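You operate a simulated robot arm through the tools that you are given. There is no shell and no other tool.

You run a simulated robot arm. Do the job below in one go: nothing can be reset, and whatever is moved stays where it is left.

Task
Fold the white hanky on the flap board and shut it in the blue box.
Fine: work the red and blue slides before the green one; each slide ends out again. Where these are worked on the way, their far stop is far enough and under half their travel is too little: lid of the blue box.
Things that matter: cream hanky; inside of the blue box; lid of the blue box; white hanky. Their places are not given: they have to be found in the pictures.

Only the result counts: the job must be done as asked and must still hold three seconds after the hand-in. Knocking over, shifting, dropping, spilling or breaking anything else fails it. A push-on lid holds only when it is set on centred and level and pressed home; a screw cap is set on level and turned clockwise until tight. Flat cloth is picked up by pressing the open fingertips on it (5 to 10 N) and closing them slowly along it; thin cloth reads only 2 to 8 mm in the jaws.

Robot
A 7-joint arm with a three-finger gripper, fixed in place. Base frame: the origin is on the floor under the middle of its stand, x ahead of it, y to its left, z up; the work surface is at about z = 80.7. Units: cm, degrees, N and s.
It reaches about 134.2 cm from its shoulder. Its first joint turns from -166.0 to 166.0 degrees. Payload 2.69 kg.
The TCP is the grasp point between the finger pads, 3 cm short of the fingertips. In the tool frame z runs along the fingers and y along their closing line. The gripper opens to 12.8 cm; its body begins 11.7 cm behind the TCP.
Orientation is told as [roll, pitch, yaw] about the base's x, y, z axes, in that order, counted from this pose: with the fingers straight down and closing along the base's y, the tool's x points along the base's -x, its y along +y and its z along -z.

Tools
- The arm moves only by the tool arm_command. Its argument "increments" is a list of rows, each a list of 6 numbers: the shift along the tool's x, y, z in units of 400 mm (1.0 is 400 mm), then the turn, a rotation vector about the tool's x, y, z in units of 60 degrees (1.0 is 60 degrees). In form: [[x, y, z, rx, ry, rz], ...]. A call has 1 to 20 rows; each row is the pose to reach, as a shift and turn from the pose commanded when the call began, along the tool's axes at that moment. "fingers" is the gripper command, from -1 (fully open) to 1 (shut), values between in proportion, set as the call begins (left out, the last holds). A call with a number of a shift or a turn outside -1 to 1 is refused whole. Each row takes 0.2 s and may step no farther than 5 cm and 8.6 degrees from the row before; otherwise, or with a gripper value out of range, the whole call is refused. A pose out of reach is approached as far as the arm can. The call stops where the force on the tool passes 70 N (or 10 N more than at its start, if that is more) or the arm is blocked; 0.2 s more then pass. Each finger travels about 12.7 cm/s and halts on what it meets, pressing with about 32 N; the grip force reading is that of the motor and also rises with nothing between the fingers. The clock runs only during rows and for 0.2 s after the last one: add rows that repeat a pose to give the fingers time. It gives the time, the measured TCP pose, the force on the tool (base axes), the opening and the grip force at its end, in the units of the frame above (readings bear some noise), with the torque about the TCP (base axes, N m) and any sound that the robot's microphone picked up.
- Cameras (640 x 400 px; columns grow to the right, rows downward): "scene" is fixed at [40.38, -51.1, 153.04]; the picture's right is [0.80, -0.60, 0.00], its down [-0.35, -0.47, -0.81] and it looks along [0.48, 0.65, -0.59] (base axes); focal length 345 px, centre (320, 200). "wrist" rides on the gripper at [5.8, 5.4, -13.1] in the tool frame; the picture's right is [-0.68, 0.74, 0.00], its down [-0.62, -0.57, -0.55] and it looks along [-0.40, -0.37, 0.84] (tool axes); focal length 234 px, centre (320, 200).
- snapshot(camera): a new picture of that camera. No time passes.
- raise_lower(by): moves the trunk up (or, below 0, down) by that many cm; the arm rides with it, the base frame stays. It gives what a move gives, with no picture.
- probe_pixels(camera, pixels): for up to 12 pixels [column, row] of the newest picture of that camera ("zoom" is the newest enlarged one), the place [x, y, z] in the base frame of the surface seen there, good to about 0.2 cm, but the place of the scene camera against the robot may be out by one fixed shift of up to 2.5 cm in any direction. No time passes.
- inspect(camera, box): a new picture of the part [left, top, right, bottom] of that camera's present view, enlarged. No time passes.
- job_done(): hands the job in; it is judged then, once.

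Leave the gripper open and the arm clear of the work at the hand-in unless told otherwise.

The tools are called after ">>>" as a command line: name --pt "numbers of a row" for each row, then --argument value for the rest, lists and objects as JSON in quotes. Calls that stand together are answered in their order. arm_command: Moves the arm, as the interface text tells. Its arguments: {"type":"object","properties":{"increments":{"type":"array","items":{"type":"array","items":{"type":"number"}}},"fingers":{"type":"number"}},"required":["increments"]} The other tools are called the same way: raise_lower (by) moves the trunk up or down; snapshot (camera) takes a picture; probe_pixels (camera, pixels) gives the place of the surface under pixels of a picture; inspect (camera, box) takes an enlarged picture of a part of a camera's view; job_done () hands the job in.

At the start:

```text
t: 0.0
ee_pos: [69.36, 11.97, 107.27]
tcp_rot: [0.0, 0.1, 0.0]
ft_force: [1.1, -0.4, 0.0]
ft_torque: [-0.02, -0.01, 0.03]
gripper_width: 12.78
gripper_force: 0.1
trunk travel left (down, up): [-15.0, 20.0]
```

scene: 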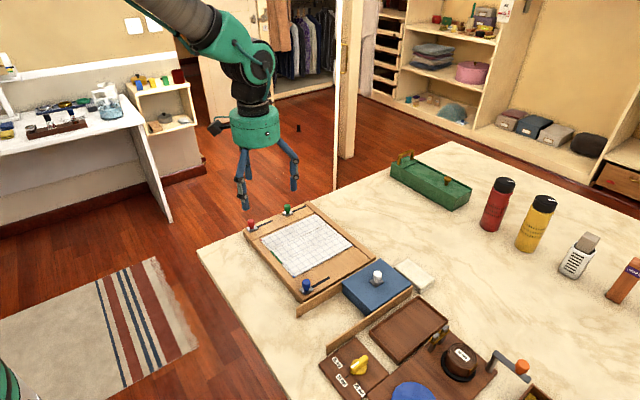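
wrist: 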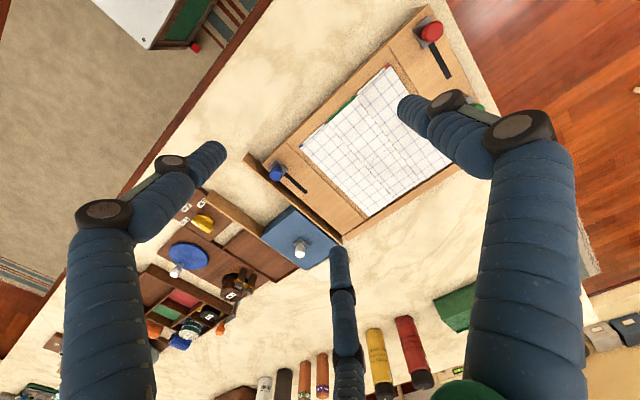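

I see the flap board with a checked white hanky, red/green/blue knobs on slides, and a blue box with a lid and a white knob. I'll take enlarged views of the board and box first.

>>> inspect --camera "scene" --box '[220, 180, 460, 330]'

>>> inspect --camera "wrist" --box '[220, 0, 500, 280]'

```text
2.67 times, centred on (340, 255) of scene
```

zoom: 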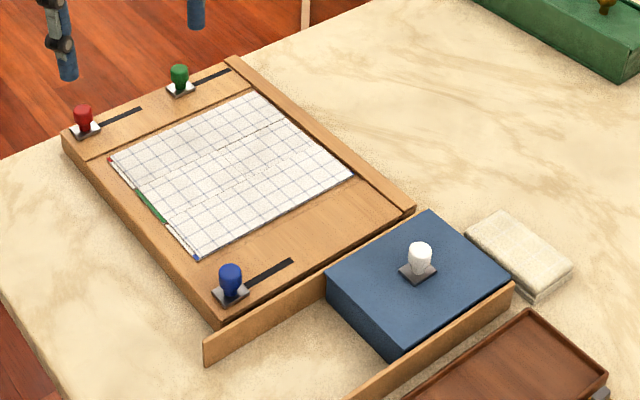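

```text
1.43 times, centred on (360, 140) of wrist
```

zoom: 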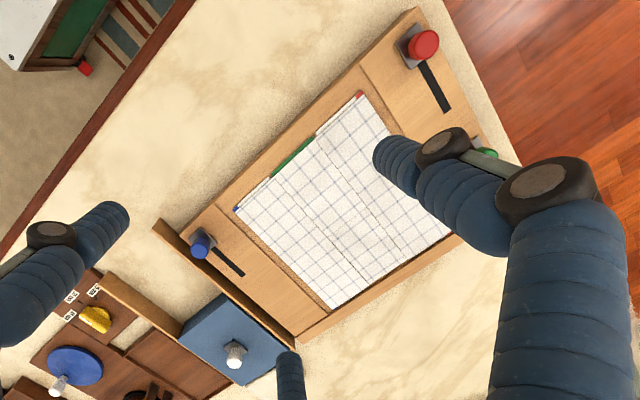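

The board's three slides (red, green, blue knobs) and the box are visible in both views. I'll probe knobs and corners in the wrist picture (original pixels), and the same in the scene picture to find the scene camera's shift.

>>> snapshot --camera "wrist"

>>> snapshot --camera "scene"

>>> probe_pixels --camera "wrist" --pixels '[[431, 31], [277, 173], [299, 248], [445, 75], [304, 191], [264, 233], [298, 208], [336, 244], [300, 148], [385, 69], [367, 214], [452, 160]]'

>>> probe_pixels --camera "scene" --pixels '[[251, 224], [287, 209], [306, 285], [377, 276], [343, 282], [382, 261], [411, 285], [369, 311], [261, 240], [293, 276], [352, 245], [314, 216]]'

```text
taken
```

wrist: 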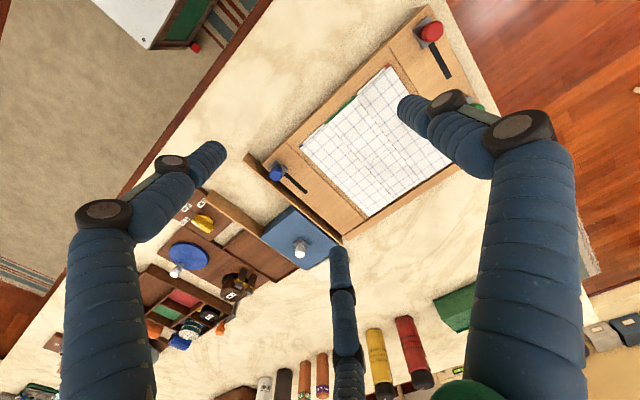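

```text
taken
```

scene: 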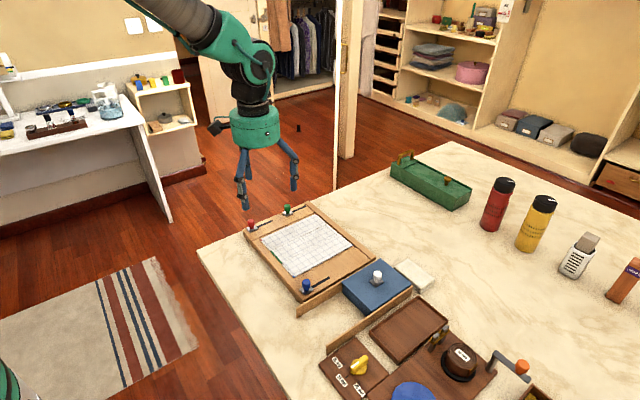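

```text
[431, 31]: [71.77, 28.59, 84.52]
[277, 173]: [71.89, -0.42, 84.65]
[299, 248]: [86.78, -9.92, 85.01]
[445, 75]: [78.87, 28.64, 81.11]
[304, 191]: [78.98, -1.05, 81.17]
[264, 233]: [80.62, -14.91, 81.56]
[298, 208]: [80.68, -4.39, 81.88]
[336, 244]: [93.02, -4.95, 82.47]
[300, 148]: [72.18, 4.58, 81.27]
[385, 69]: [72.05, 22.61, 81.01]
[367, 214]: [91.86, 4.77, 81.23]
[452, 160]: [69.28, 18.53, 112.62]
```

```text
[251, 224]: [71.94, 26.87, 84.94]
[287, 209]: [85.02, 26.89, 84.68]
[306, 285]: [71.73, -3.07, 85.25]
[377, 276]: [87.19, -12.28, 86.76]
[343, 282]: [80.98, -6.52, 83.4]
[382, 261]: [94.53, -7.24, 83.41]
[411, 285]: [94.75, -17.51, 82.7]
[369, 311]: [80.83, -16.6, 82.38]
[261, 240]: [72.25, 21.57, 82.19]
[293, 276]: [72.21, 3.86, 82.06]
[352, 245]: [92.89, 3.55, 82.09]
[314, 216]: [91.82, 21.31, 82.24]
```

Wrist probes put the red knob at about (71.8, 28.6), the blue knob at (71.9, -0.4) and the box lid knob at (86.8, -9.9). I'll move the hand over (72, 4) and a little lower to see the box and slides closer.

>>> arm_command --pt "-0.016 -0.05 0.03 0 0 0" --pt "-0.032 -0.1 0.06 0 0 0" --pt "-0.048 -0.15 0.09 0 0 0" --pt "-0.064 -0.2 0.12 0 0 0" --pt "-0.064 -0.2 0.12 0 0 0" --fingers -1

>>> snapshot --camera "wrist"

>>> inspect --camera "wrist" --box '[200, 130, 440, 280]'

```text
t: 1.2
ee_pos: [71.73, 3.76, 102.6]
tcp_rot: [0.0, -0.1, 0.1]
ft_force: [-0.2, 0.1, -1.1]
ft_torque: [0.03, 0.03, 0.04]
gripper_width: 12.79
gripper_force: 0.1
trunk travel left (down, up): [-15.0, 20.0]
```

```text
taken
```

wrist: 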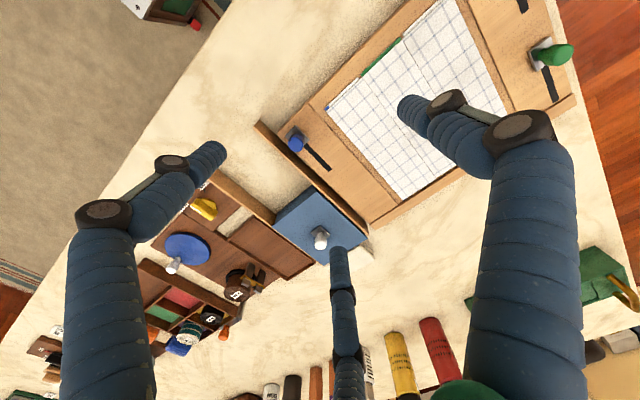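

```text
2.67 times, centred on (320, 205) of wrist
```

zoom: 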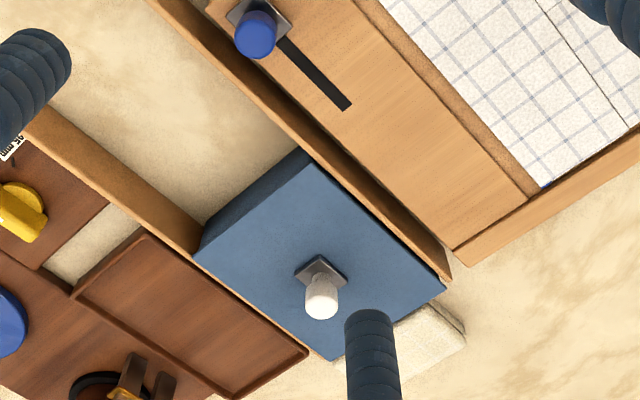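

The blue box sits between two wooden guide rails that run on toward -x, so the lid looks like a slider with a knob. I'll probe lid corners, knob, rails and cream hanky in the zoom picture.

>>> probe_pixels --camera "zoom" --pixels '[[312, 164], [438, 290], [205, 240], [325, 352], [320, 300], [318, 268], [430, 325], [160, 5], [440, 270], [40, 110], [190, 240], [290, 220]]'

>>> inspect --camera "scene" --box '[290, 250, 450, 350]'

```text
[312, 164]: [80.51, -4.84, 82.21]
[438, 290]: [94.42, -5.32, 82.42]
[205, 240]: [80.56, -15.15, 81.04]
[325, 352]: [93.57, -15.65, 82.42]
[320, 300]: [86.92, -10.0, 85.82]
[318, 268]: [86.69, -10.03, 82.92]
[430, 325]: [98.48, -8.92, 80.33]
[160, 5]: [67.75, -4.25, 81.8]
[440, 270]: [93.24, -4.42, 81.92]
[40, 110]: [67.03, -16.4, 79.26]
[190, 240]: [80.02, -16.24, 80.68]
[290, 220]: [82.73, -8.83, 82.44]
```

```text
4.00 times, centred on (370, 300) of scene
```

zoom: 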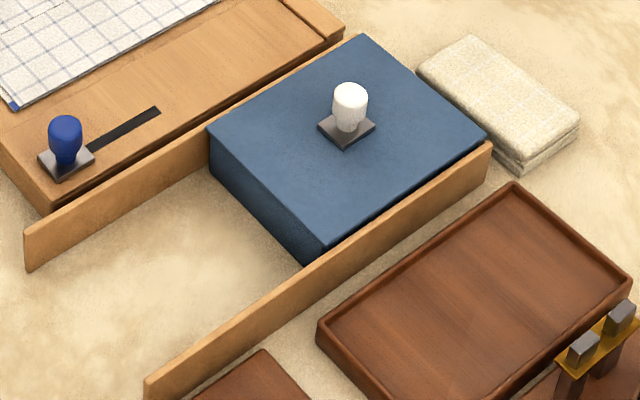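

I need the real table level from the wrist camera, since some readings came below 80.7. I'll probe bare table spots and board parts.

>>> inspect --camera "wrist" --box '[240, 0, 600, 230]'

>>> probe_pixels --camera "wrist" --pixels '[[280, 50], [285, 180], [300, 290], [450, 250], [295, 142], [327, 168], [558, 55], [557, 102], [366, 245], [270, 245], [263, 122], [217, 172]]'

```text
1.74 times, centred on (420, 115) of wrist
```

zoom: 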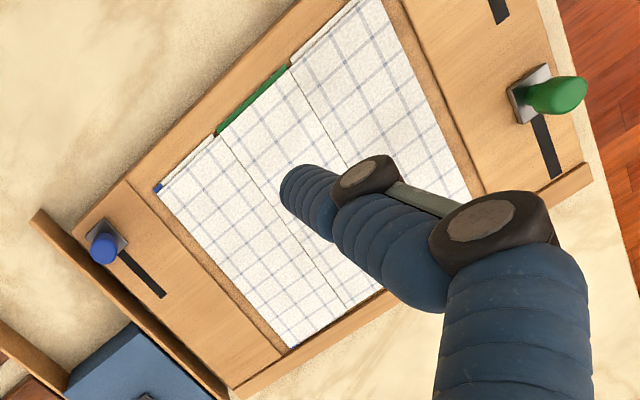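

```text
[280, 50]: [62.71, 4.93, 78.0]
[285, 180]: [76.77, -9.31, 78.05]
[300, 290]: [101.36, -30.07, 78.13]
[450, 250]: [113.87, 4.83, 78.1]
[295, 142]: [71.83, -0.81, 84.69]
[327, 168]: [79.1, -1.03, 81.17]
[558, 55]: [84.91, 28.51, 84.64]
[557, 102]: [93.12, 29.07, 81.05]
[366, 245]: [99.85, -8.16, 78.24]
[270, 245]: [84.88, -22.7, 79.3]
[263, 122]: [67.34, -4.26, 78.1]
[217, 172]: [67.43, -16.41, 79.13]
```

The wrist camera puts the table at z≈78.05, the board top at ≈81.1 and the knob tops at ≈84.7. The three hanky strips are marked blue (low y), green (middle) and red (high y). The red and blue slots run from about x=72 to 79 and the green from 85 to 93. First I'll go over the red knob at (71.8, 28.5) with the fingers part closed, staying high.

>>> arm_command --pt "0 0.1 0.03 0 0 0" --pt "0 0.2 0.06 0 0 0" --pt "0 0.3 0.09 0 0 0" --pt "0 0.4 0.12 0 0 0" --pt "0 0.5 0.15 0 0 0" --pt "-0.002 0.6185 0.18 0 0 0" --pt "-0.002 0.6185 0.18 0 0 0" --pt "-0.002 0.6185 0.18 0 0 0" --fingers 0.1

>>> snapshot --camera "wrist"

>>> snapshot --camera "scene"

```text
t: 3.0
ee_pos: [71.87, 28.83, 95.11]
tcp_rot: [-0.1, 0.0, 0.0]
ft_force: [-0.1, 0.2, -0.1]
ft_torque: [0.01, -0.01, 0.02]
gripper_width: 5.77
gripper_force: 0.0
trunk travel left (down, up): [-15.0, 20.0]
```

```text
taken
```

wrist: 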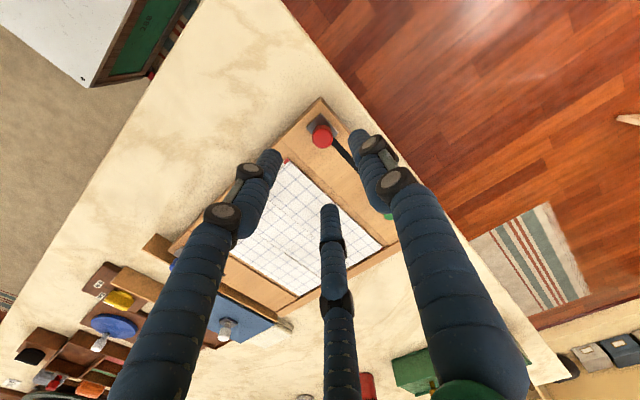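

```text
taken
```

scene: 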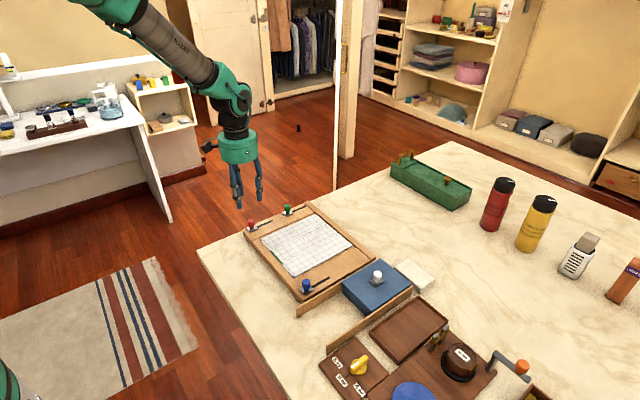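

The red knob is visible at about (321, 135) between the fingers. I'll probe it and its plate here for a better centre.

>>> inspect --camera "wrist" --box '[270, 90, 400, 180]'

>>> probe_pixels --camera "wrist" --pixels '[[322, 137], [318, 130], [327, 133], [321, 145], [318, 121], [313, 126], [345, 155], [310, 140], [270, 95]]'

```text
4.44 times, centred on (335, 135) of wrist
```

zoom: 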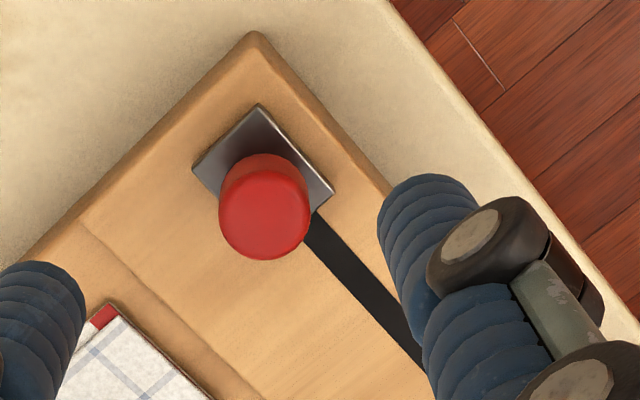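

```text
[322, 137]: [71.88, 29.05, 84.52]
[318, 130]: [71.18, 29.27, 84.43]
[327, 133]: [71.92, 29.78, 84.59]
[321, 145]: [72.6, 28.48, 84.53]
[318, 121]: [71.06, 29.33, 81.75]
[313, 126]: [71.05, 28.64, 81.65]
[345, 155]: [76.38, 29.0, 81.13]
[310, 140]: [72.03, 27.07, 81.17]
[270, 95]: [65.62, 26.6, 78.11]
```

The red knob is centred at about (72.0, 29.0), top z≈84.5, with its plate at z≈81.7. I'll go straight down around it to TCP z=85.0, with the tips about 3 mm above the plate.

>>> arm_command --pt "-0.002 0.004 0.07 0 0 0" --pt "-0.003 0.004 0.14 0 0 0" --pt "-0.003 0.004 0.19 0 0 0" --pt "-0.003 0.004 0.225 0 0 0" --pt "-0.003 0.004 0.2525 0 0 0" --pt "-0.003 0.004 0.2525 0 0 0" --fingers 0.1

>>> inspect --camera "wrist" --box '[240, 90, 440, 215]'

>>> inspect --camera "scene" --box '[200, 140, 360, 240]'

```text
t: 4.4
ee_pos: [72.03, 29.03, 85.1]
tcp_rot: [0.0, 0.0, -0.1]
ft_force: [-0.3, 0.0, 0.1]
ft_torque: [-0.02, 0.03, 0.0]
gripper_width: 5.77
gripper_force: 0.0
trunk travel left (down, up): [-15.0, 20.0]
```

```text
3.20 times, centred on (340, 152) of wrist
```

zoom: 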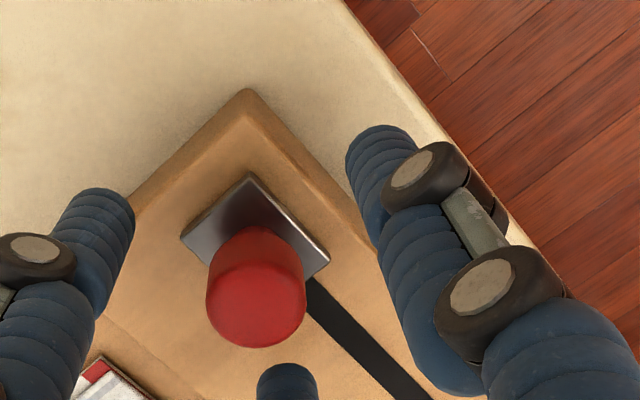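

```text
4.00 times, centred on (280, 190) of scene
```

zoom: 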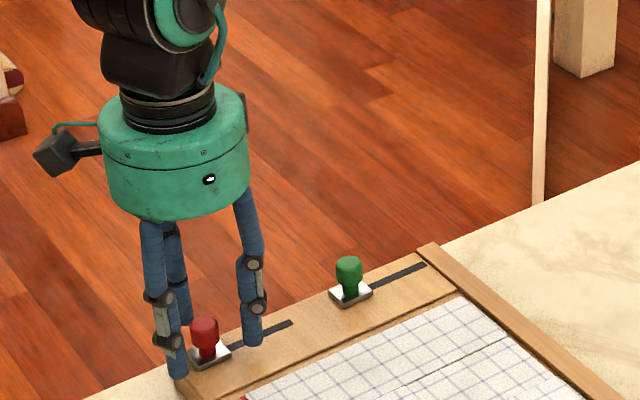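

The three fingers surround the red knob without contact. I'll close on it.

>>> arm_command --pt "0 0 0 0 0 0" --pt "0 0 0 0 0 0" --pt "0 0 0 0 0 0" --fingers 1

>>> inspect --camera "wrist" --box '[240, 90, 440, 215]'

```text
t: 5.2
ee_pos: [72.17, 28.93, 85.18]
tcp_rot: [0.0, -0.1, 0.0]
ft_force: [8.7, -7.9, -3.7]
ft_torque: [-0.21, -0.41, -0.24]
gripper_width: 2.08
gripper_force: 44.9
trunk travel left (down, up): [-15.0, 20.0]
```

```text
3.20 times, centred on (340, 152) of wrist
```

zoom: 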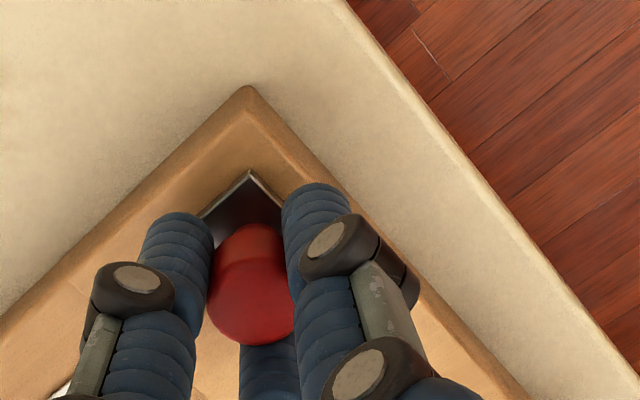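

The red knob is gripped at 2.08 cm. I'll push the red slide 4 cm along +x and watch the flap.

>>> arm_command --pt "-0.025 -0.003 0 0 0 0" --pt "-0.05 -0.003 0 0 0 0" --pt "-0.075 -0.003 0 0 0 0" --pt "-0.1 -0.003 0 0 0 0"

>>> inspect --camera "scene" --box '[200, 140, 400, 310]'

```text
t: 6.2
ee_pos: [76.19, 28.92, 85.13]
tcp_rot: [-0.1, 0.0, 0.0]
ft_force: [-0.3, 25.2, -17.5]
ft_torque: [0.85, 0.16, -0.11]
gripper_width: 2.08
gripper_force: 45.3
trunk travel left (down, up): [-15.0, 20.0]
```

```text
2.35 times, centred on (300, 225) of scene
```

zoom: 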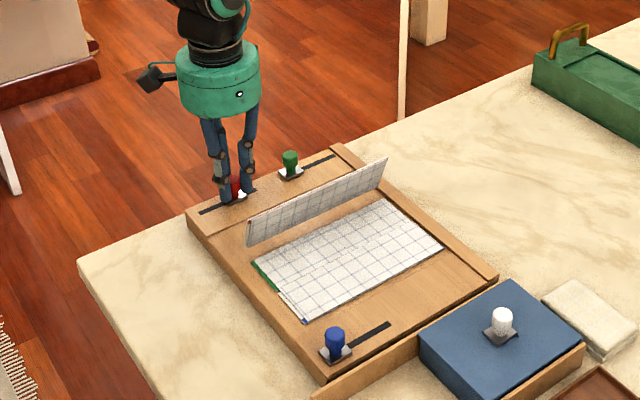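

The red flap rises, at about 90° after 4 cm. There's some sideways force, so I'll ease y back slightly and push another 3 cm.

>>> arm_command --pt "-0.02 0.003 0.002 0 0 0" --pt "-0.04 0.003 0.002 0 0 0" --pt "-0.06 0.003 0.002 0 0 0" --pt "-0.075 0.003 0.002 0 0 0"

>>> inspect --camera "scene" --box '[200, 140, 400, 310]'

```text
t: 7.2
ee_pos: [78.39, 28.77, 85.14]
tcp_rot: [-0.2, 0.5, -0.1]
ft_force: [-53.3, 9.1, 20.2]
ft_torque: [0.14, 1.54, -0.01]
gripper_width: 2.22
gripper_force: 45.3
trunk travel left (down, up): [-15.0, 20.0]
```

```text
2.35 times, centred on (300, 225) of scene
```

zoom: 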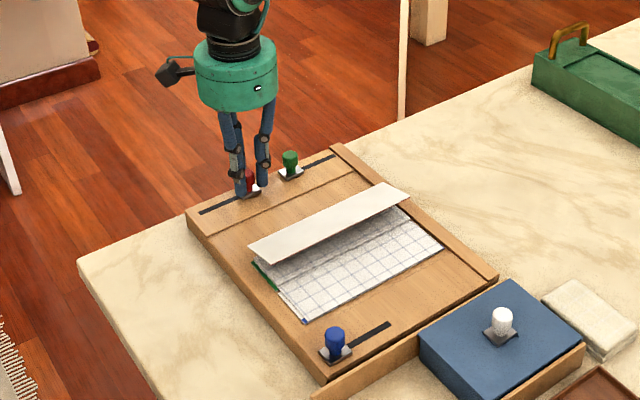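

The push now meets about 53 N at x=78.4. I'll look through the wrist camera to see whether the slide is at its slot end.

>>> snapshot --camera "wrist"

>>> inspect --camera "wrist" --box '[240, 90, 440, 215]'

>>> inspect --camera "scene" --box '[240, 190, 320, 240]'

```text
taken
```

wrist: 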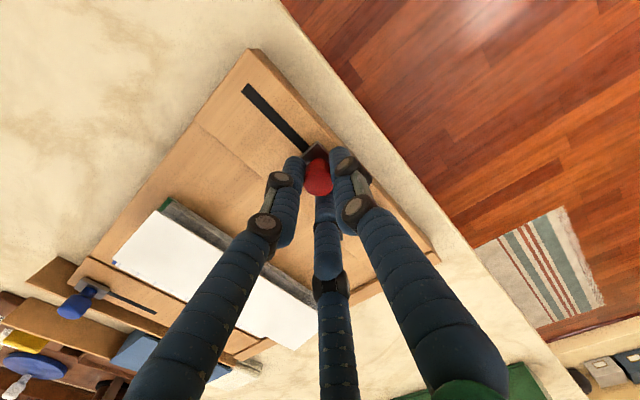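

```text
3.20 times, centred on (340, 152) of wrist
```

zoom: 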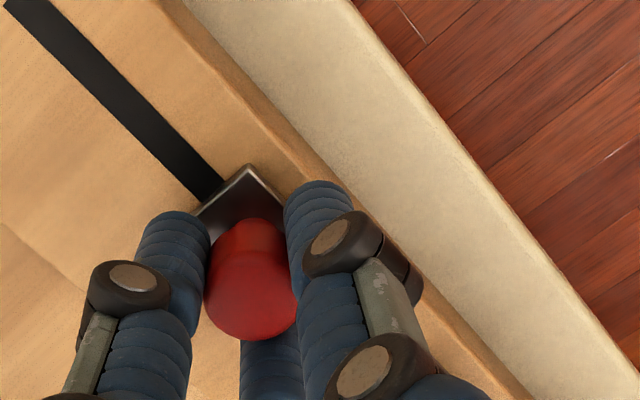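

```text
8.00 times, centred on (280, 215) of scene
```

zoom: 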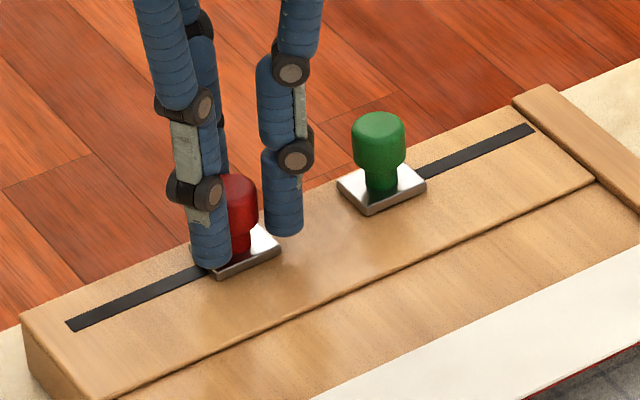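

The slot ahead of the red plate is fully used up, so this is the far stop. The flap is folded over. Now I'll draw the red slide slowly back out to its start at x≈72.1.

>>> arm_command --pt "0.02 0 0 0 0 0" --pt "0.02 0 0 0 0 0" --pt "0.045 0 0 0 0 0" --pt "0.07 0 0 0 0 0" --pt "0.095 0 0 0 0 0" --pt "0.12 0 0 0 0 0" --pt "0.145 0 0 0 0 0" --pt "0.165 0 0 0 0 0" --pt "0.176 0 0 0 0 0" --pt "0.176 0 0 0 0 0"

>>> inspect --camera "scene" --box '[200, 140, 400, 310]'

>>> inspect --camera "wrist" --box '[240, 90, 440, 215]'

```text
t: 9.4
ee_pos: [72.05, 28.92, 85.12]
tcp_rot: [0.1, 0.0, 0.0]
ft_force: [8.3, -3.2, -11.4]
ft_torque: [-0.17, -0.43, 0.0]
gripper_width: 2.09
gripper_force: 45.1
trunk travel left (down, up): [-15.0, 20.0]
```

```text
2.35 times, centred on (300, 225) of scene
```

zoom: 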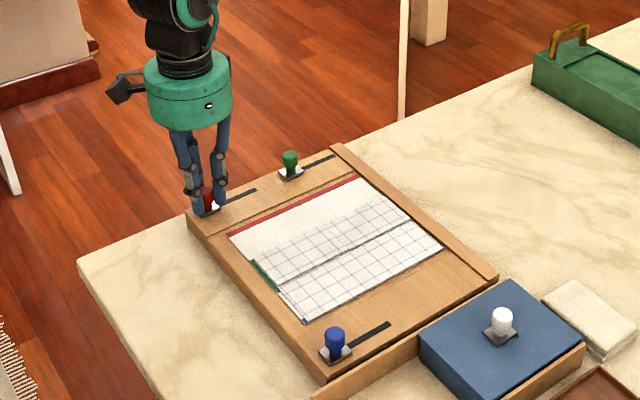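

```text
3.20 times, centred on (340, 152) of wrist
```

zoom: 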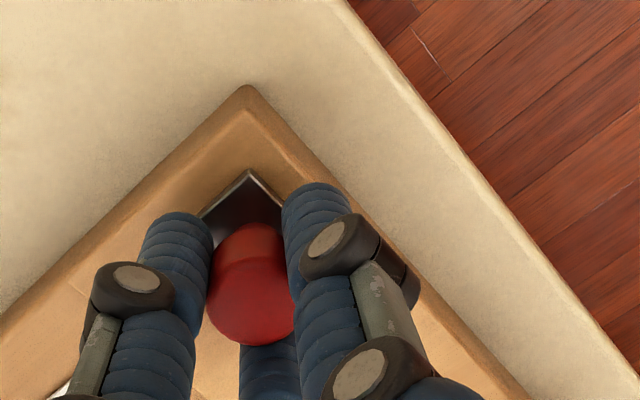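

The red flap is back down, the red strip of the hanky is folded onto the middle and the red slide is home. I'll open to the part-open width and lift off.

>>> arm_command --pt "0 0 0 0 0 0" --pt "0 0 0 0 0 0" --pt "0 0 0 0 0 0" --fingers 0.1

>>> arm_command --pt "0 0 -0.07 0 0 0" --pt "0 0 -0.15 0 0 0" --pt "0 0 -0.25 0 0 0" --pt "0 0 -0.35 0 0 0"

>>> inspect --camera "scene" --box '[230, 190, 380, 310]'

```text
t: 10.2
ee_pos: [71.93, 28.93, 85.09]
tcp_rot: [-0.1, 0.0, 0.0]
ft_force: [0.9, -0.8, 0.8]
ft_torque: [0.01, 0.03, 0.0]
gripper_width: 5.78
gripper_force: 0.1
trunk travel left (down, up): [-15.0, 20.0]
```

```text
t: 11.2
ee_pos: [71.83, 28.88, 99.29]
tcp_rot: [-0.1, 0.1, 0.0]
ft_force: [0.2, -0.8, 0.0]
ft_torque: [0.0, 0.0, -0.02]
gripper_width: 5.77
gripper_force: 0.1
trunk travel left (down, up): [-15.0, 20.0]
```

```text
3.33 times, centred on (305, 250) of scene
```

zoom: 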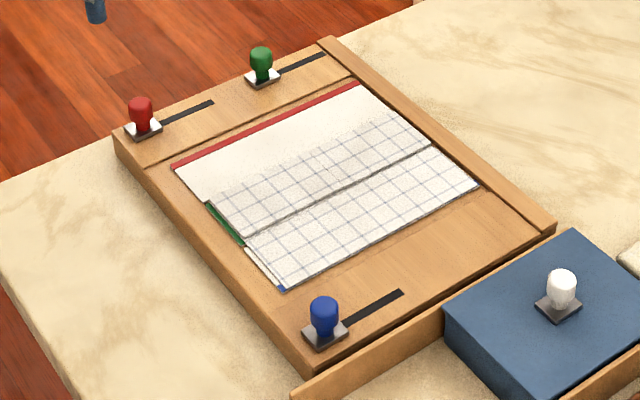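

The red slide is back out and the red fold lies on the middle. Next is the blue knob near (72, -0.4), moving across at height.

>>> arm_command --pt "0 -0.1 0.0 0 0 0" --pt "0 -0.2 0.0 0 0 0" --pt "0 -0.3 0.0 0 0 0" --pt "0 -0.4 0 0 0 0" --pt "0 -0.5 0.02 0 0 0" --pt "-0.003 -0.6 0.05 0 0 0" --pt "-0.005 -0.7 0.08 0 0 0" --pt "-0.005 -0.732 0.1 0 0 0" --pt "-0.005 -0.732 0.1 0 0 0"

>>> snapshot --camera "wrist"

>>> inspect --camera "wrist" --box '[260, 90, 400, 180]'

```text
t: 13.2
ee_pos: [72.07, -0.39, 95.1]
tcp_rot: [0.1, 0.0, 0.0]
ft_force: [-0.2, -1.0, -0.6]
ft_torque: [0.02, -0.01, 0.0]
gripper_width: 5.75
gripper_force: 0.1
trunk travel left (down, up): [-15.0, 20.0]
```

```text
taken
```

wrist: 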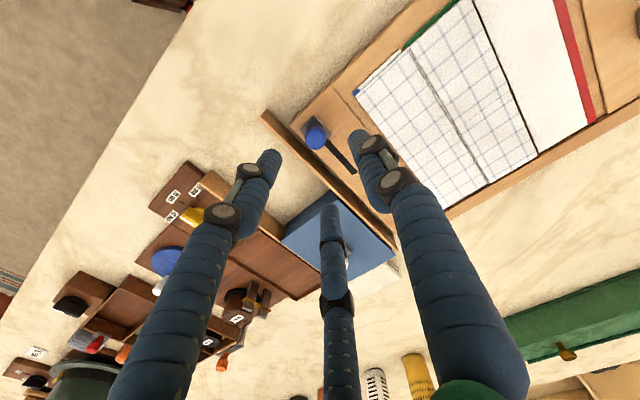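

```text
4.44 times, centred on (330, 135) of wrist
```

zoom: 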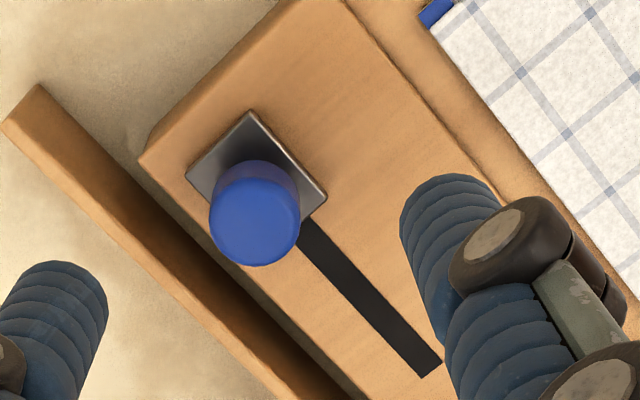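

I'll probe the blue knob's top, plate and the nearby rail.

>>> probe_pixels --camera "zoom" --pixels '[[254, 220], [222, 210], [285, 210], [254, 190], [254, 250], [252, 120], [196, 180], [318, 192], [60, 140], [430, 365], [160, 140], [320, 250]]'

```text
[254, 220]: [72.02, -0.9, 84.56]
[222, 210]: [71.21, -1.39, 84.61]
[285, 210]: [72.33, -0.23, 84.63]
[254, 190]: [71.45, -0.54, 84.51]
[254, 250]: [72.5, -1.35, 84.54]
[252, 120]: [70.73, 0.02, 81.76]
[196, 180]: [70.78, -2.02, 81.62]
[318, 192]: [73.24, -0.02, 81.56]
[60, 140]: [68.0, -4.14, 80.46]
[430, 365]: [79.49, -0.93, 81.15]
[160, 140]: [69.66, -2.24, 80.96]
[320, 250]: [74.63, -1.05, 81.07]
```

The blue knob is centred at about (72.0, -0.95), its slot ending near x=79.5. The rail is close at y≈-4.1, so I'll narrow the fingers to about 4.5 cm and go down.

>>> arm_command --pt "0.002 -0.014 0.05 0 0 0" --pt "0.002 -0.014 0.12 0 0 0" --pt "0.002 -0.014 0.18 0 0 0" --pt "0.002 -0.014 0.225 0 0 0" --pt "0.002 -0.014 0.2525 0 0 0" --pt "0.002 -0.014 0.2525 0 0 0" --fingers 0.3

>>> inspect --camera "wrist" --box '[240, 90, 440, 215]'

```text
t: 14.6
ee_pos: [72.06, -1.09, 85.1]
tcp_rot: [0.0, 0.0, 0.0]
ft_force: [0.1, -0.2, 0.4]
ft_torque: [-0.01, 0.0, -0.02]
gripper_width: 4.47
gripper_force: 0.0
trunk travel left (down, up): [-15.0, 20.0]
```

```text
3.20 times, centred on (340, 152) of wrist
```

zoom: 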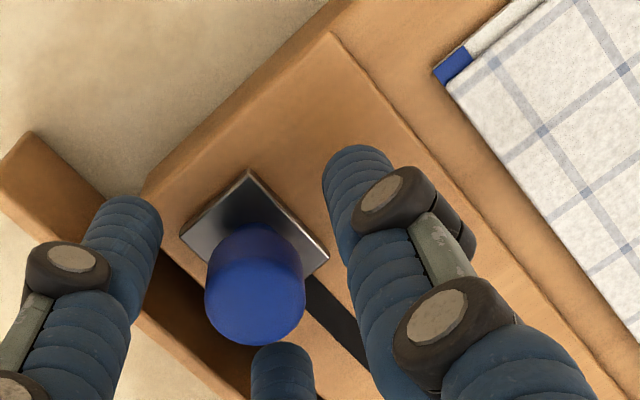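

The blue knob sits inside the fingers. I'll close on it.

>>> arm_command --pt "0 0.002 0 0 0 0" --pt "0 0.002 0 0 0 0" --pt "0 0.002 0 0 0 0" --fingers 1

```text
t: 15.4
ee_pos: [72.02, -0.92, 85.17]
tcp_rot: [0.0, 0.0, 0.0]
ft_force: [-0.9, -8.5, 1.6]
ft_torque: [-0.29, 0.03, -0.16]
gripper_width: 2.09
gripper_force: 44.8
trunk travel left (down, up): [-15.0, 20.0]
```

The blue knob is gripped. I'll push the blue slide in 4 cm and check.

>>> arm_command --pt "-0.025 0 0 0 0 0" --pt "-0.05 0 0 0 0 0" --pt "-0.075 0 0 0 0 0" --pt "-0.1 0 0 0 0 0"

>>> inspect --camera "scene" --box '[200, 140, 400, 310]'

```text
t: 16.4
ee_pos: [76.09, -0.99, 85.26]
tcp_rot: [0.0, 0.0, 0.0]
ft_force: [-0.3, -20.2, 0.0]
ft_torque: [-0.57, 0.21, -0.12]
gripper_width: 2.06
gripper_force: 45.0
trunk travel left (down, up): [-15.0, 20.0]
```

```text
2.35 times, centred on (300, 225) of scene
```

zoom: 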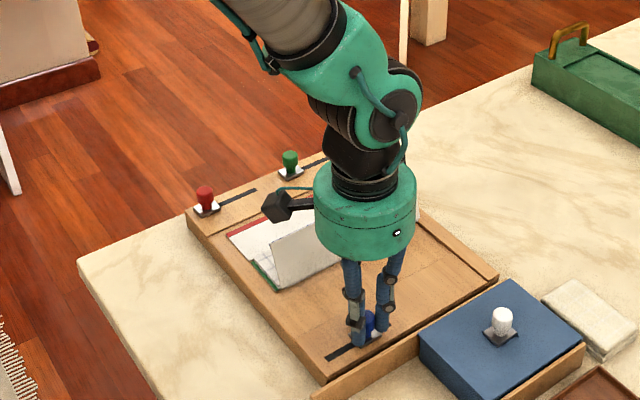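

The blue flap stands at about 90° and nothing touches the hand. I'll push on to the far stop.

>>> arm_command --pt "-0.02 -0.003 0 0 0 0" --pt "-0.04 -0.003 0 0 0 0" --pt "-0.06 -0.003 0 0 0 0" --pt "-0.072 -0.003 0 0 0 0"

>>> snapshot --camera "wrist"

>>> inspect --camera "scene" --box '[200, 140, 400, 310]'

```text
t: 17.4
ee_pos: [78.3, -1.09, 85.18]
tcp_rot: [0.0, 0.4, 0.0]
ft_force: [-50.7, 5.9, 25.0]
ft_torque: [0.29, 1.54, 0.02]
gripper_width: 2.1
gripper_force: 45.4
trunk travel left (down, up): [-15.0, 20.0]
```

```text
taken
```

wrist: 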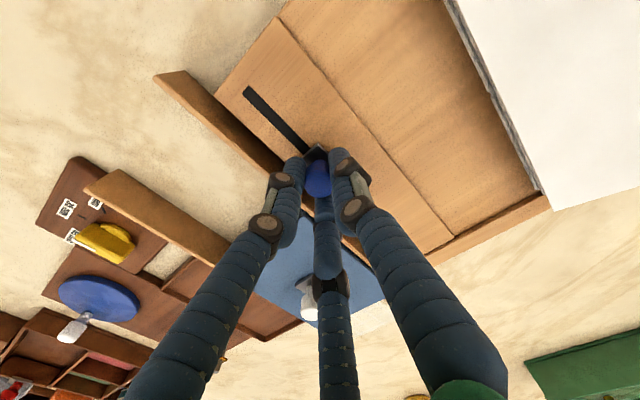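

```text
2.35 times, centred on (300, 225) of scene
```

zoom: 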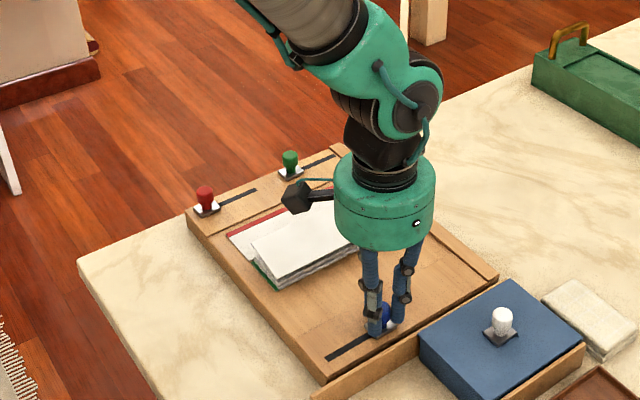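

The blue slide is at its far stop (x=78.3, 50 N). I'll draw it slowly back out.

>>> arm_command --pt "0.02 0 0 0 0 0" --pt "0.02 0 0 0 0 0" --pt "0.045 0 0 0 0 0" --pt "0.07 0 0 0 0 0" --pt "0.095 0 0 0 0 0" --pt "0.12 0 0 0 0 0" --pt "0.145 0 0 0 0 0" --pt "0.165 0.003 0 0 0 0" --pt "0.174 0.003 0 0 0 0" --pt "0.174 0.003 0 0 0 0"

>>> inspect --camera "scene" --box '[200, 140, 400, 310]'

>>> inspect --camera "wrist" --box '[240, 90, 440, 215]'

```text
t: 19.6
ee_pos: [72.08, -1.03, 85.08]
tcp_rot: [0.1, 0.0, 0.0]
ft_force: [-0.7, -8.3, -2.1]
ft_torque: [-0.35, 0.0, 0.01]
gripper_width: 2.07
gripper_force: 45.4
trunk travel left (down, up): [-15.0, 20.0]
```

```text
2.35 times, centred on (300, 225) of scene
```

zoom: 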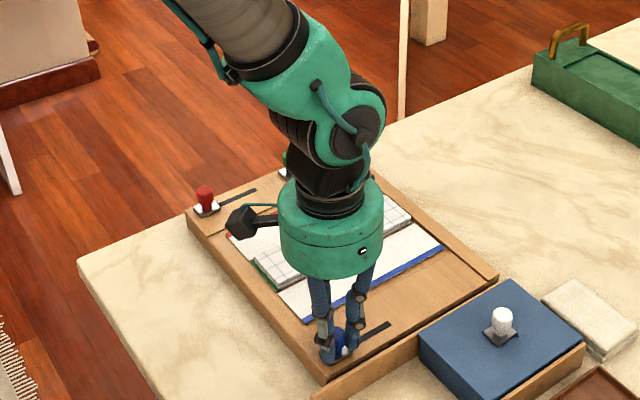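

```text
3.20 times, centred on (340, 152) of wrist
```

zoom: 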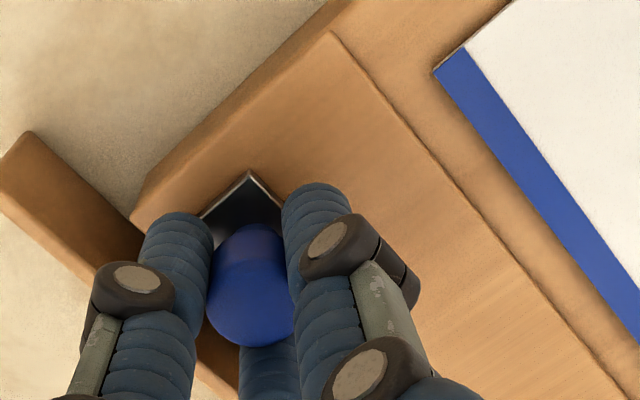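

The blue flap is back and the slide is home. I'll nudge it against its outer stop slightly, then open and lift.

>>> arm_command --pt "0.004 0 0 0 0 0" --pt "0.004 0 0 0 0 0"

>>> arm_command --pt "-0.004 0 0 0 0 0" --pt "-0.004 0 0 0 0 0" --pt "-0.004 0 0 0 0 0" --fingers 0.3

>>> arm_command --pt "0 0 -0.07 0 0 0" --pt "0 0 -0.15 0 0 0" --pt "0 0 -0.25 0 0 0" --pt "0 0 -0.35 0 0 0"

>>> snapshot --camera "wrist"

```text
t: 20.2
ee_pos: [71.95, -0.97, 85.1]
tcp_rot: [0.0, 0.0, 0.0]
ft_force: [9.7, -17.3, -5.2]
ft_torque: [-0.6, -0.57, -0.15]
gripper_width: 2.1
gripper_force: 44.8
trunk travel left (down, up): [-15.0, 20.0]
```

```text
t: 21.0
ee_pos: [72.12, -0.93, 85.06]
tcp_rot: [0.0, 0.0, 0.0]
ft_force: [-0.1, -0.4, -0.5]
ft_torque: [-0.03, 0.04, 0.02]
gripper_width: 4.51
gripper_force: 0.2
trunk travel left (down, up): [-15.0, 20.0]
```

```text
t: 22.0
ee_pos: [71.9, -0.74, 99.12]
tcp_rot: [0.1, 0.0, -0.1]
ft_force: [0.0, -1.0, -0.2]
ft_torque: [0.0, 0.0, -0.02]
gripper_width: 4.49
gripper_force: 0.1
trunk travel left (down, up): [-15.0, 20.0]
```

```text
taken
```

wrist: 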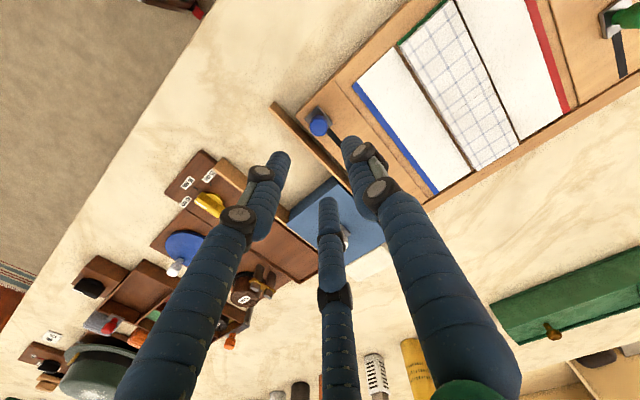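

Both side flaps are back and the side folds lie over the middle strip. Next, over to the green knob near (85, 29).

>>> arm_command --pt "-0.04 0.093 0.0 0 0 0" --pt "-0.08 0.186 0.0 0 0 0" --pt "-0.12 0.279 0.0 0 0 0" --pt "-0.16 0.372 0 0 0 0" --pt "-0.2 0.465 0.02 0 0 0" --pt "-0.24 0.558 0.05 0 0 0" --pt "-0.285 0.651 0.08 0 0 0" --pt "-0.3275 0.7435 0.1 0 0 0" --pt "-0.3275 0.7435 0.1 0 0 0" --fingers 0.1

>>> snapshot --camera "wrist"

>>> inspect --camera "wrist" --box '[260, 90, 400, 180]'

```text
t: 24.0
ee_pos: [84.98, 28.92, 95.02]
tcp_rot: [0.0, 0.1, -0.1]
ft_force: [0.0, 0.7, -0.7]
ft_torque: [-0.06, 0.01, -0.01]
gripper_width: 5.77
gripper_force: 0.0
trunk travel left (down, up): [-15.0, 20.0]
```

```text
taken
```

wrist: 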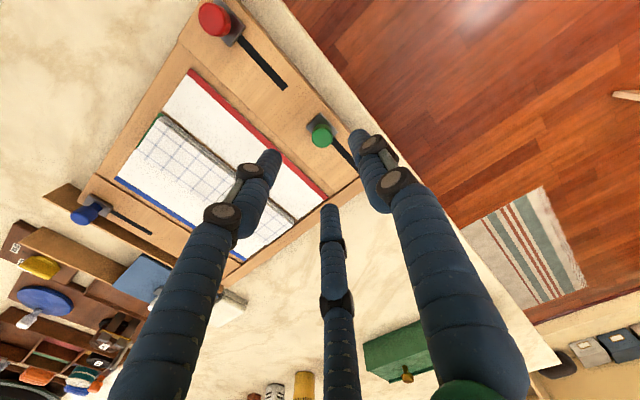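

```text
4.44 times, centred on (330, 135) of wrist
```

zoom: 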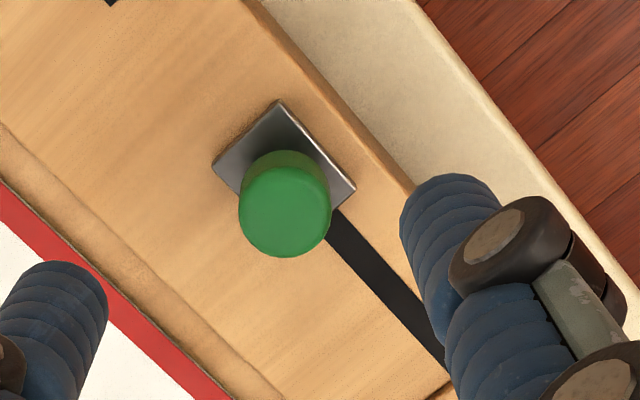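

I'll probe the green knob top and plate.

>>> probe_pixels --camera "zoom" --pixels '[[285, 212], [250, 205], [322, 205], [285, 180], [285, 245], [281, 107], [219, 165], [350, 187], [400, 300]]'

```text
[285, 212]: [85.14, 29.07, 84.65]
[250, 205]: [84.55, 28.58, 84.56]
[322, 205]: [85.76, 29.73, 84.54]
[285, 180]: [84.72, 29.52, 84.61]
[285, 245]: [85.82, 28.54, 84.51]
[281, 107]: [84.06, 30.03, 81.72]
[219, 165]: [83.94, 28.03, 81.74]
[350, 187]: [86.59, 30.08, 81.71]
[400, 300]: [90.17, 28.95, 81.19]
```

The green knob is at about (85.25, 29.05). Down around it.

>>> arm_command --pt "-0.006 0.003 0.05 0 0 0" --pt "-0.006 0.003 0.12 0 0 0" --pt "-0.006 0.003 0.18 0 0 0" --pt "-0.006 0.003 0.225 0 0 0" --pt "-0.006 0.003 0.25 0 0 0" --pt "-0.006 0.003 0.25 0 0 0" --fingers 0.2

>>> arm_command --pt "0 0 0 0 0 0" --pt "0 0 0 0 0 0" --pt "0 0 0 0 0 0" --fingers 1

>>> inspect --camera "wrist" --box '[240, 90, 440, 215]'

```text
t: 25.4
ee_pos: [85.52, 28.99, 85.04]
tcp_rot: [0.0, 0.0, -0.1]
ft_force: [0.2, -0.9, -0.1]
ft_torque: [0.0, -0.02, 0.0]
gripper_width: 5.12
gripper_force: 0.1
trunk travel left (down, up): [-15.0, 20.0]
```

```text
t: 26.2
ee_pos: [85.44, 28.9, 85.02]
tcp_rot: [0.0, 0.1, -0.1]
ft_force: [-1.8, -10.5, -3.0]
ft_torque: [-0.34, 0.0, -0.1]
gripper_width: 2.08
gripper_force: 45.2
trunk travel left (down, up): [-15.0, 20.0]
```

```text
3.20 times, centred on (340, 152) of wrist
```

zoom: 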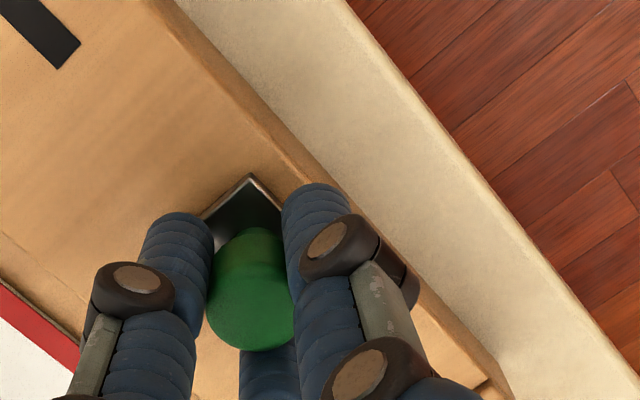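

The green knob is gripped. I'll push 4 cm and look.

>>> arm_command --pt "-0.025 0 0 0 0 0" --pt "-0.05 0 0 0 0 0" --pt "-0.075 0 0 0 0 0" --pt "-0.1 0 0 0 0 0"

>>> inspect --camera "scene" --box '[200, 140, 400, 310]'

>>> snapshot --camera "wrist"

```text
t: 27.2
ee_pos: [89.43, 29.0, 84.94]
tcp_rot: [-0.1, 0.0, 0.0]
ft_force: [1.2, -9.3, -5.9]
ft_torque: [-0.17, 0.07, -0.12]
gripper_width: 2.09
gripper_force: 45.1
trunk travel left (down, up): [-15.0, 20.0]
```

```text
2.35 times, centred on (300, 225) of scene
```

zoom: 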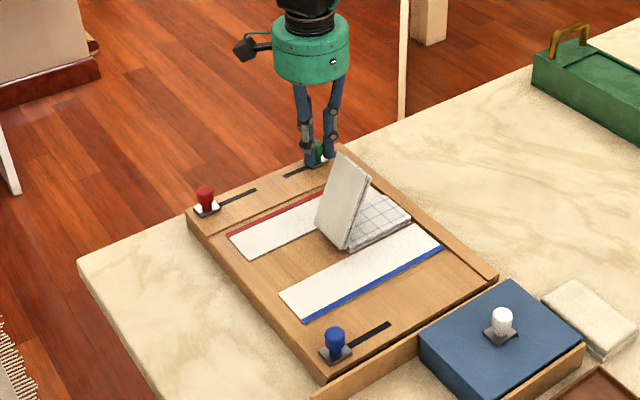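

```text
taken
```

wrist: 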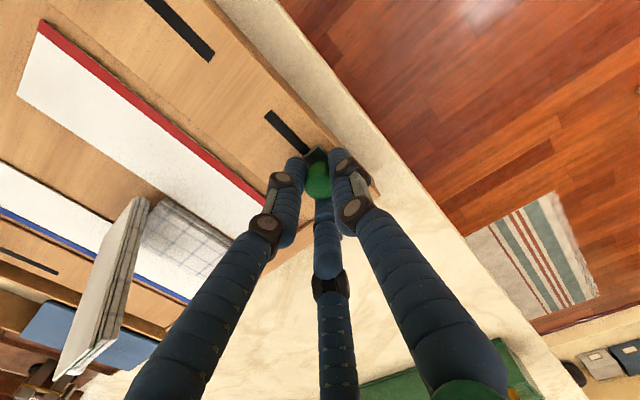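

The green flap folds the middle about the y line as expected. On to its far stop.

>>> arm_command --pt "-0.02 0 0 0 0 0" --pt "-0.04 0 0 0 0 0" --pt "-0.06 0 0 0 0 0" --pt "-0.072 0 0 0 0 0"

>>> inspect --camera "scene" --box '[200, 140, 400, 310]'

>>> inspect --camera "wrist" --box '[240, 90, 440, 215]'

```text
t: 28.2
ee_pos: [91.52, 29.01, 84.95]
tcp_rot: [0.0, 0.4, 0.0]
ft_force: [-62.1, -6.7, 10.4]
ft_torque: [0.09, 1.77, -0.02]
gripper_width: 2.12
gripper_force: 44.9
trunk travel left (down, up): [-15.0, 20.0]
```

```text
2.35 times, centred on (300, 225) of scene
```

zoom: 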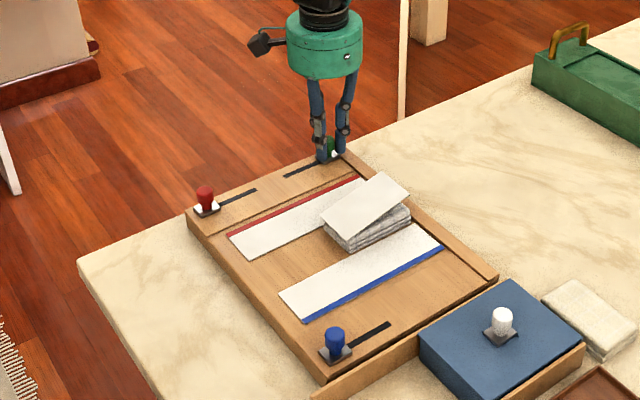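

```text
3.20 times, centred on (340, 152) of wrist
```

zoom: 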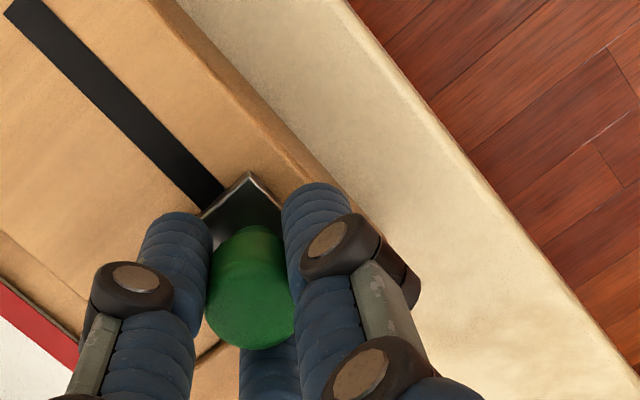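

The green slide is at its far stop (62 N) and the packet is folded under the flap. I'll draw it slowly back out.

>>> arm_command --pt "0.02 0 0 0 0 0" --pt "0.02 0 0 0 0 0" --pt "0.045 0 0 0 0 0" --pt "0.07 0 0 0 0 0" --pt "0.095 0 0 0 0 0" --pt "0.12 0 0 0 0 0" --pt "0.145 0 0 0 0 0" --pt "0.165 0 0 0 0 0" --pt "0.176 0 0 0 0 0" --pt "0.178 0 0 0 0 0"

>>> inspect --camera "scene" --box '[200, 140, 400, 310]'

>>> inspect --camera "wrist" --box '[240, 90, 440, 215]'

```text
t: 30.4
ee_pos: [85.16, 29.02, 85.05]
tcp_rot: [0.1, -0.1, 0.0]
ft_force: [4.4, -4.2, -16.1]
ft_torque: [0.02, -0.13, -0.02]
gripper_width: 2.06
gripper_force: 45.0
trunk travel left (down, up): [-15.0, 20.0]
```

```text
2.35 times, centred on (300, 225) of scene
```

zoom: 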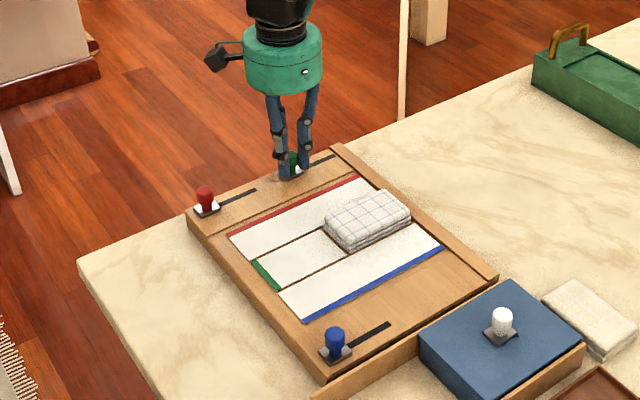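

```text
3.20 times, centred on (340, 152) of wrist
```

zoom: 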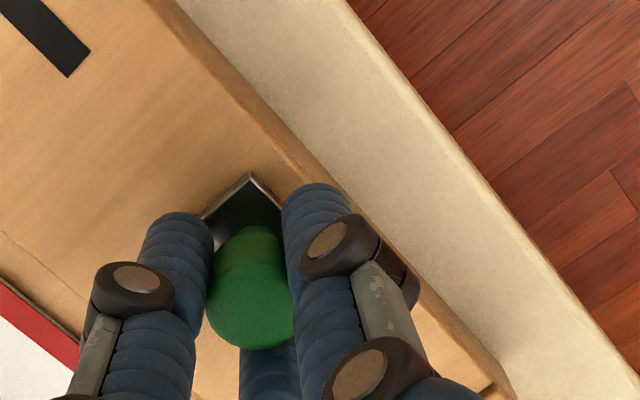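

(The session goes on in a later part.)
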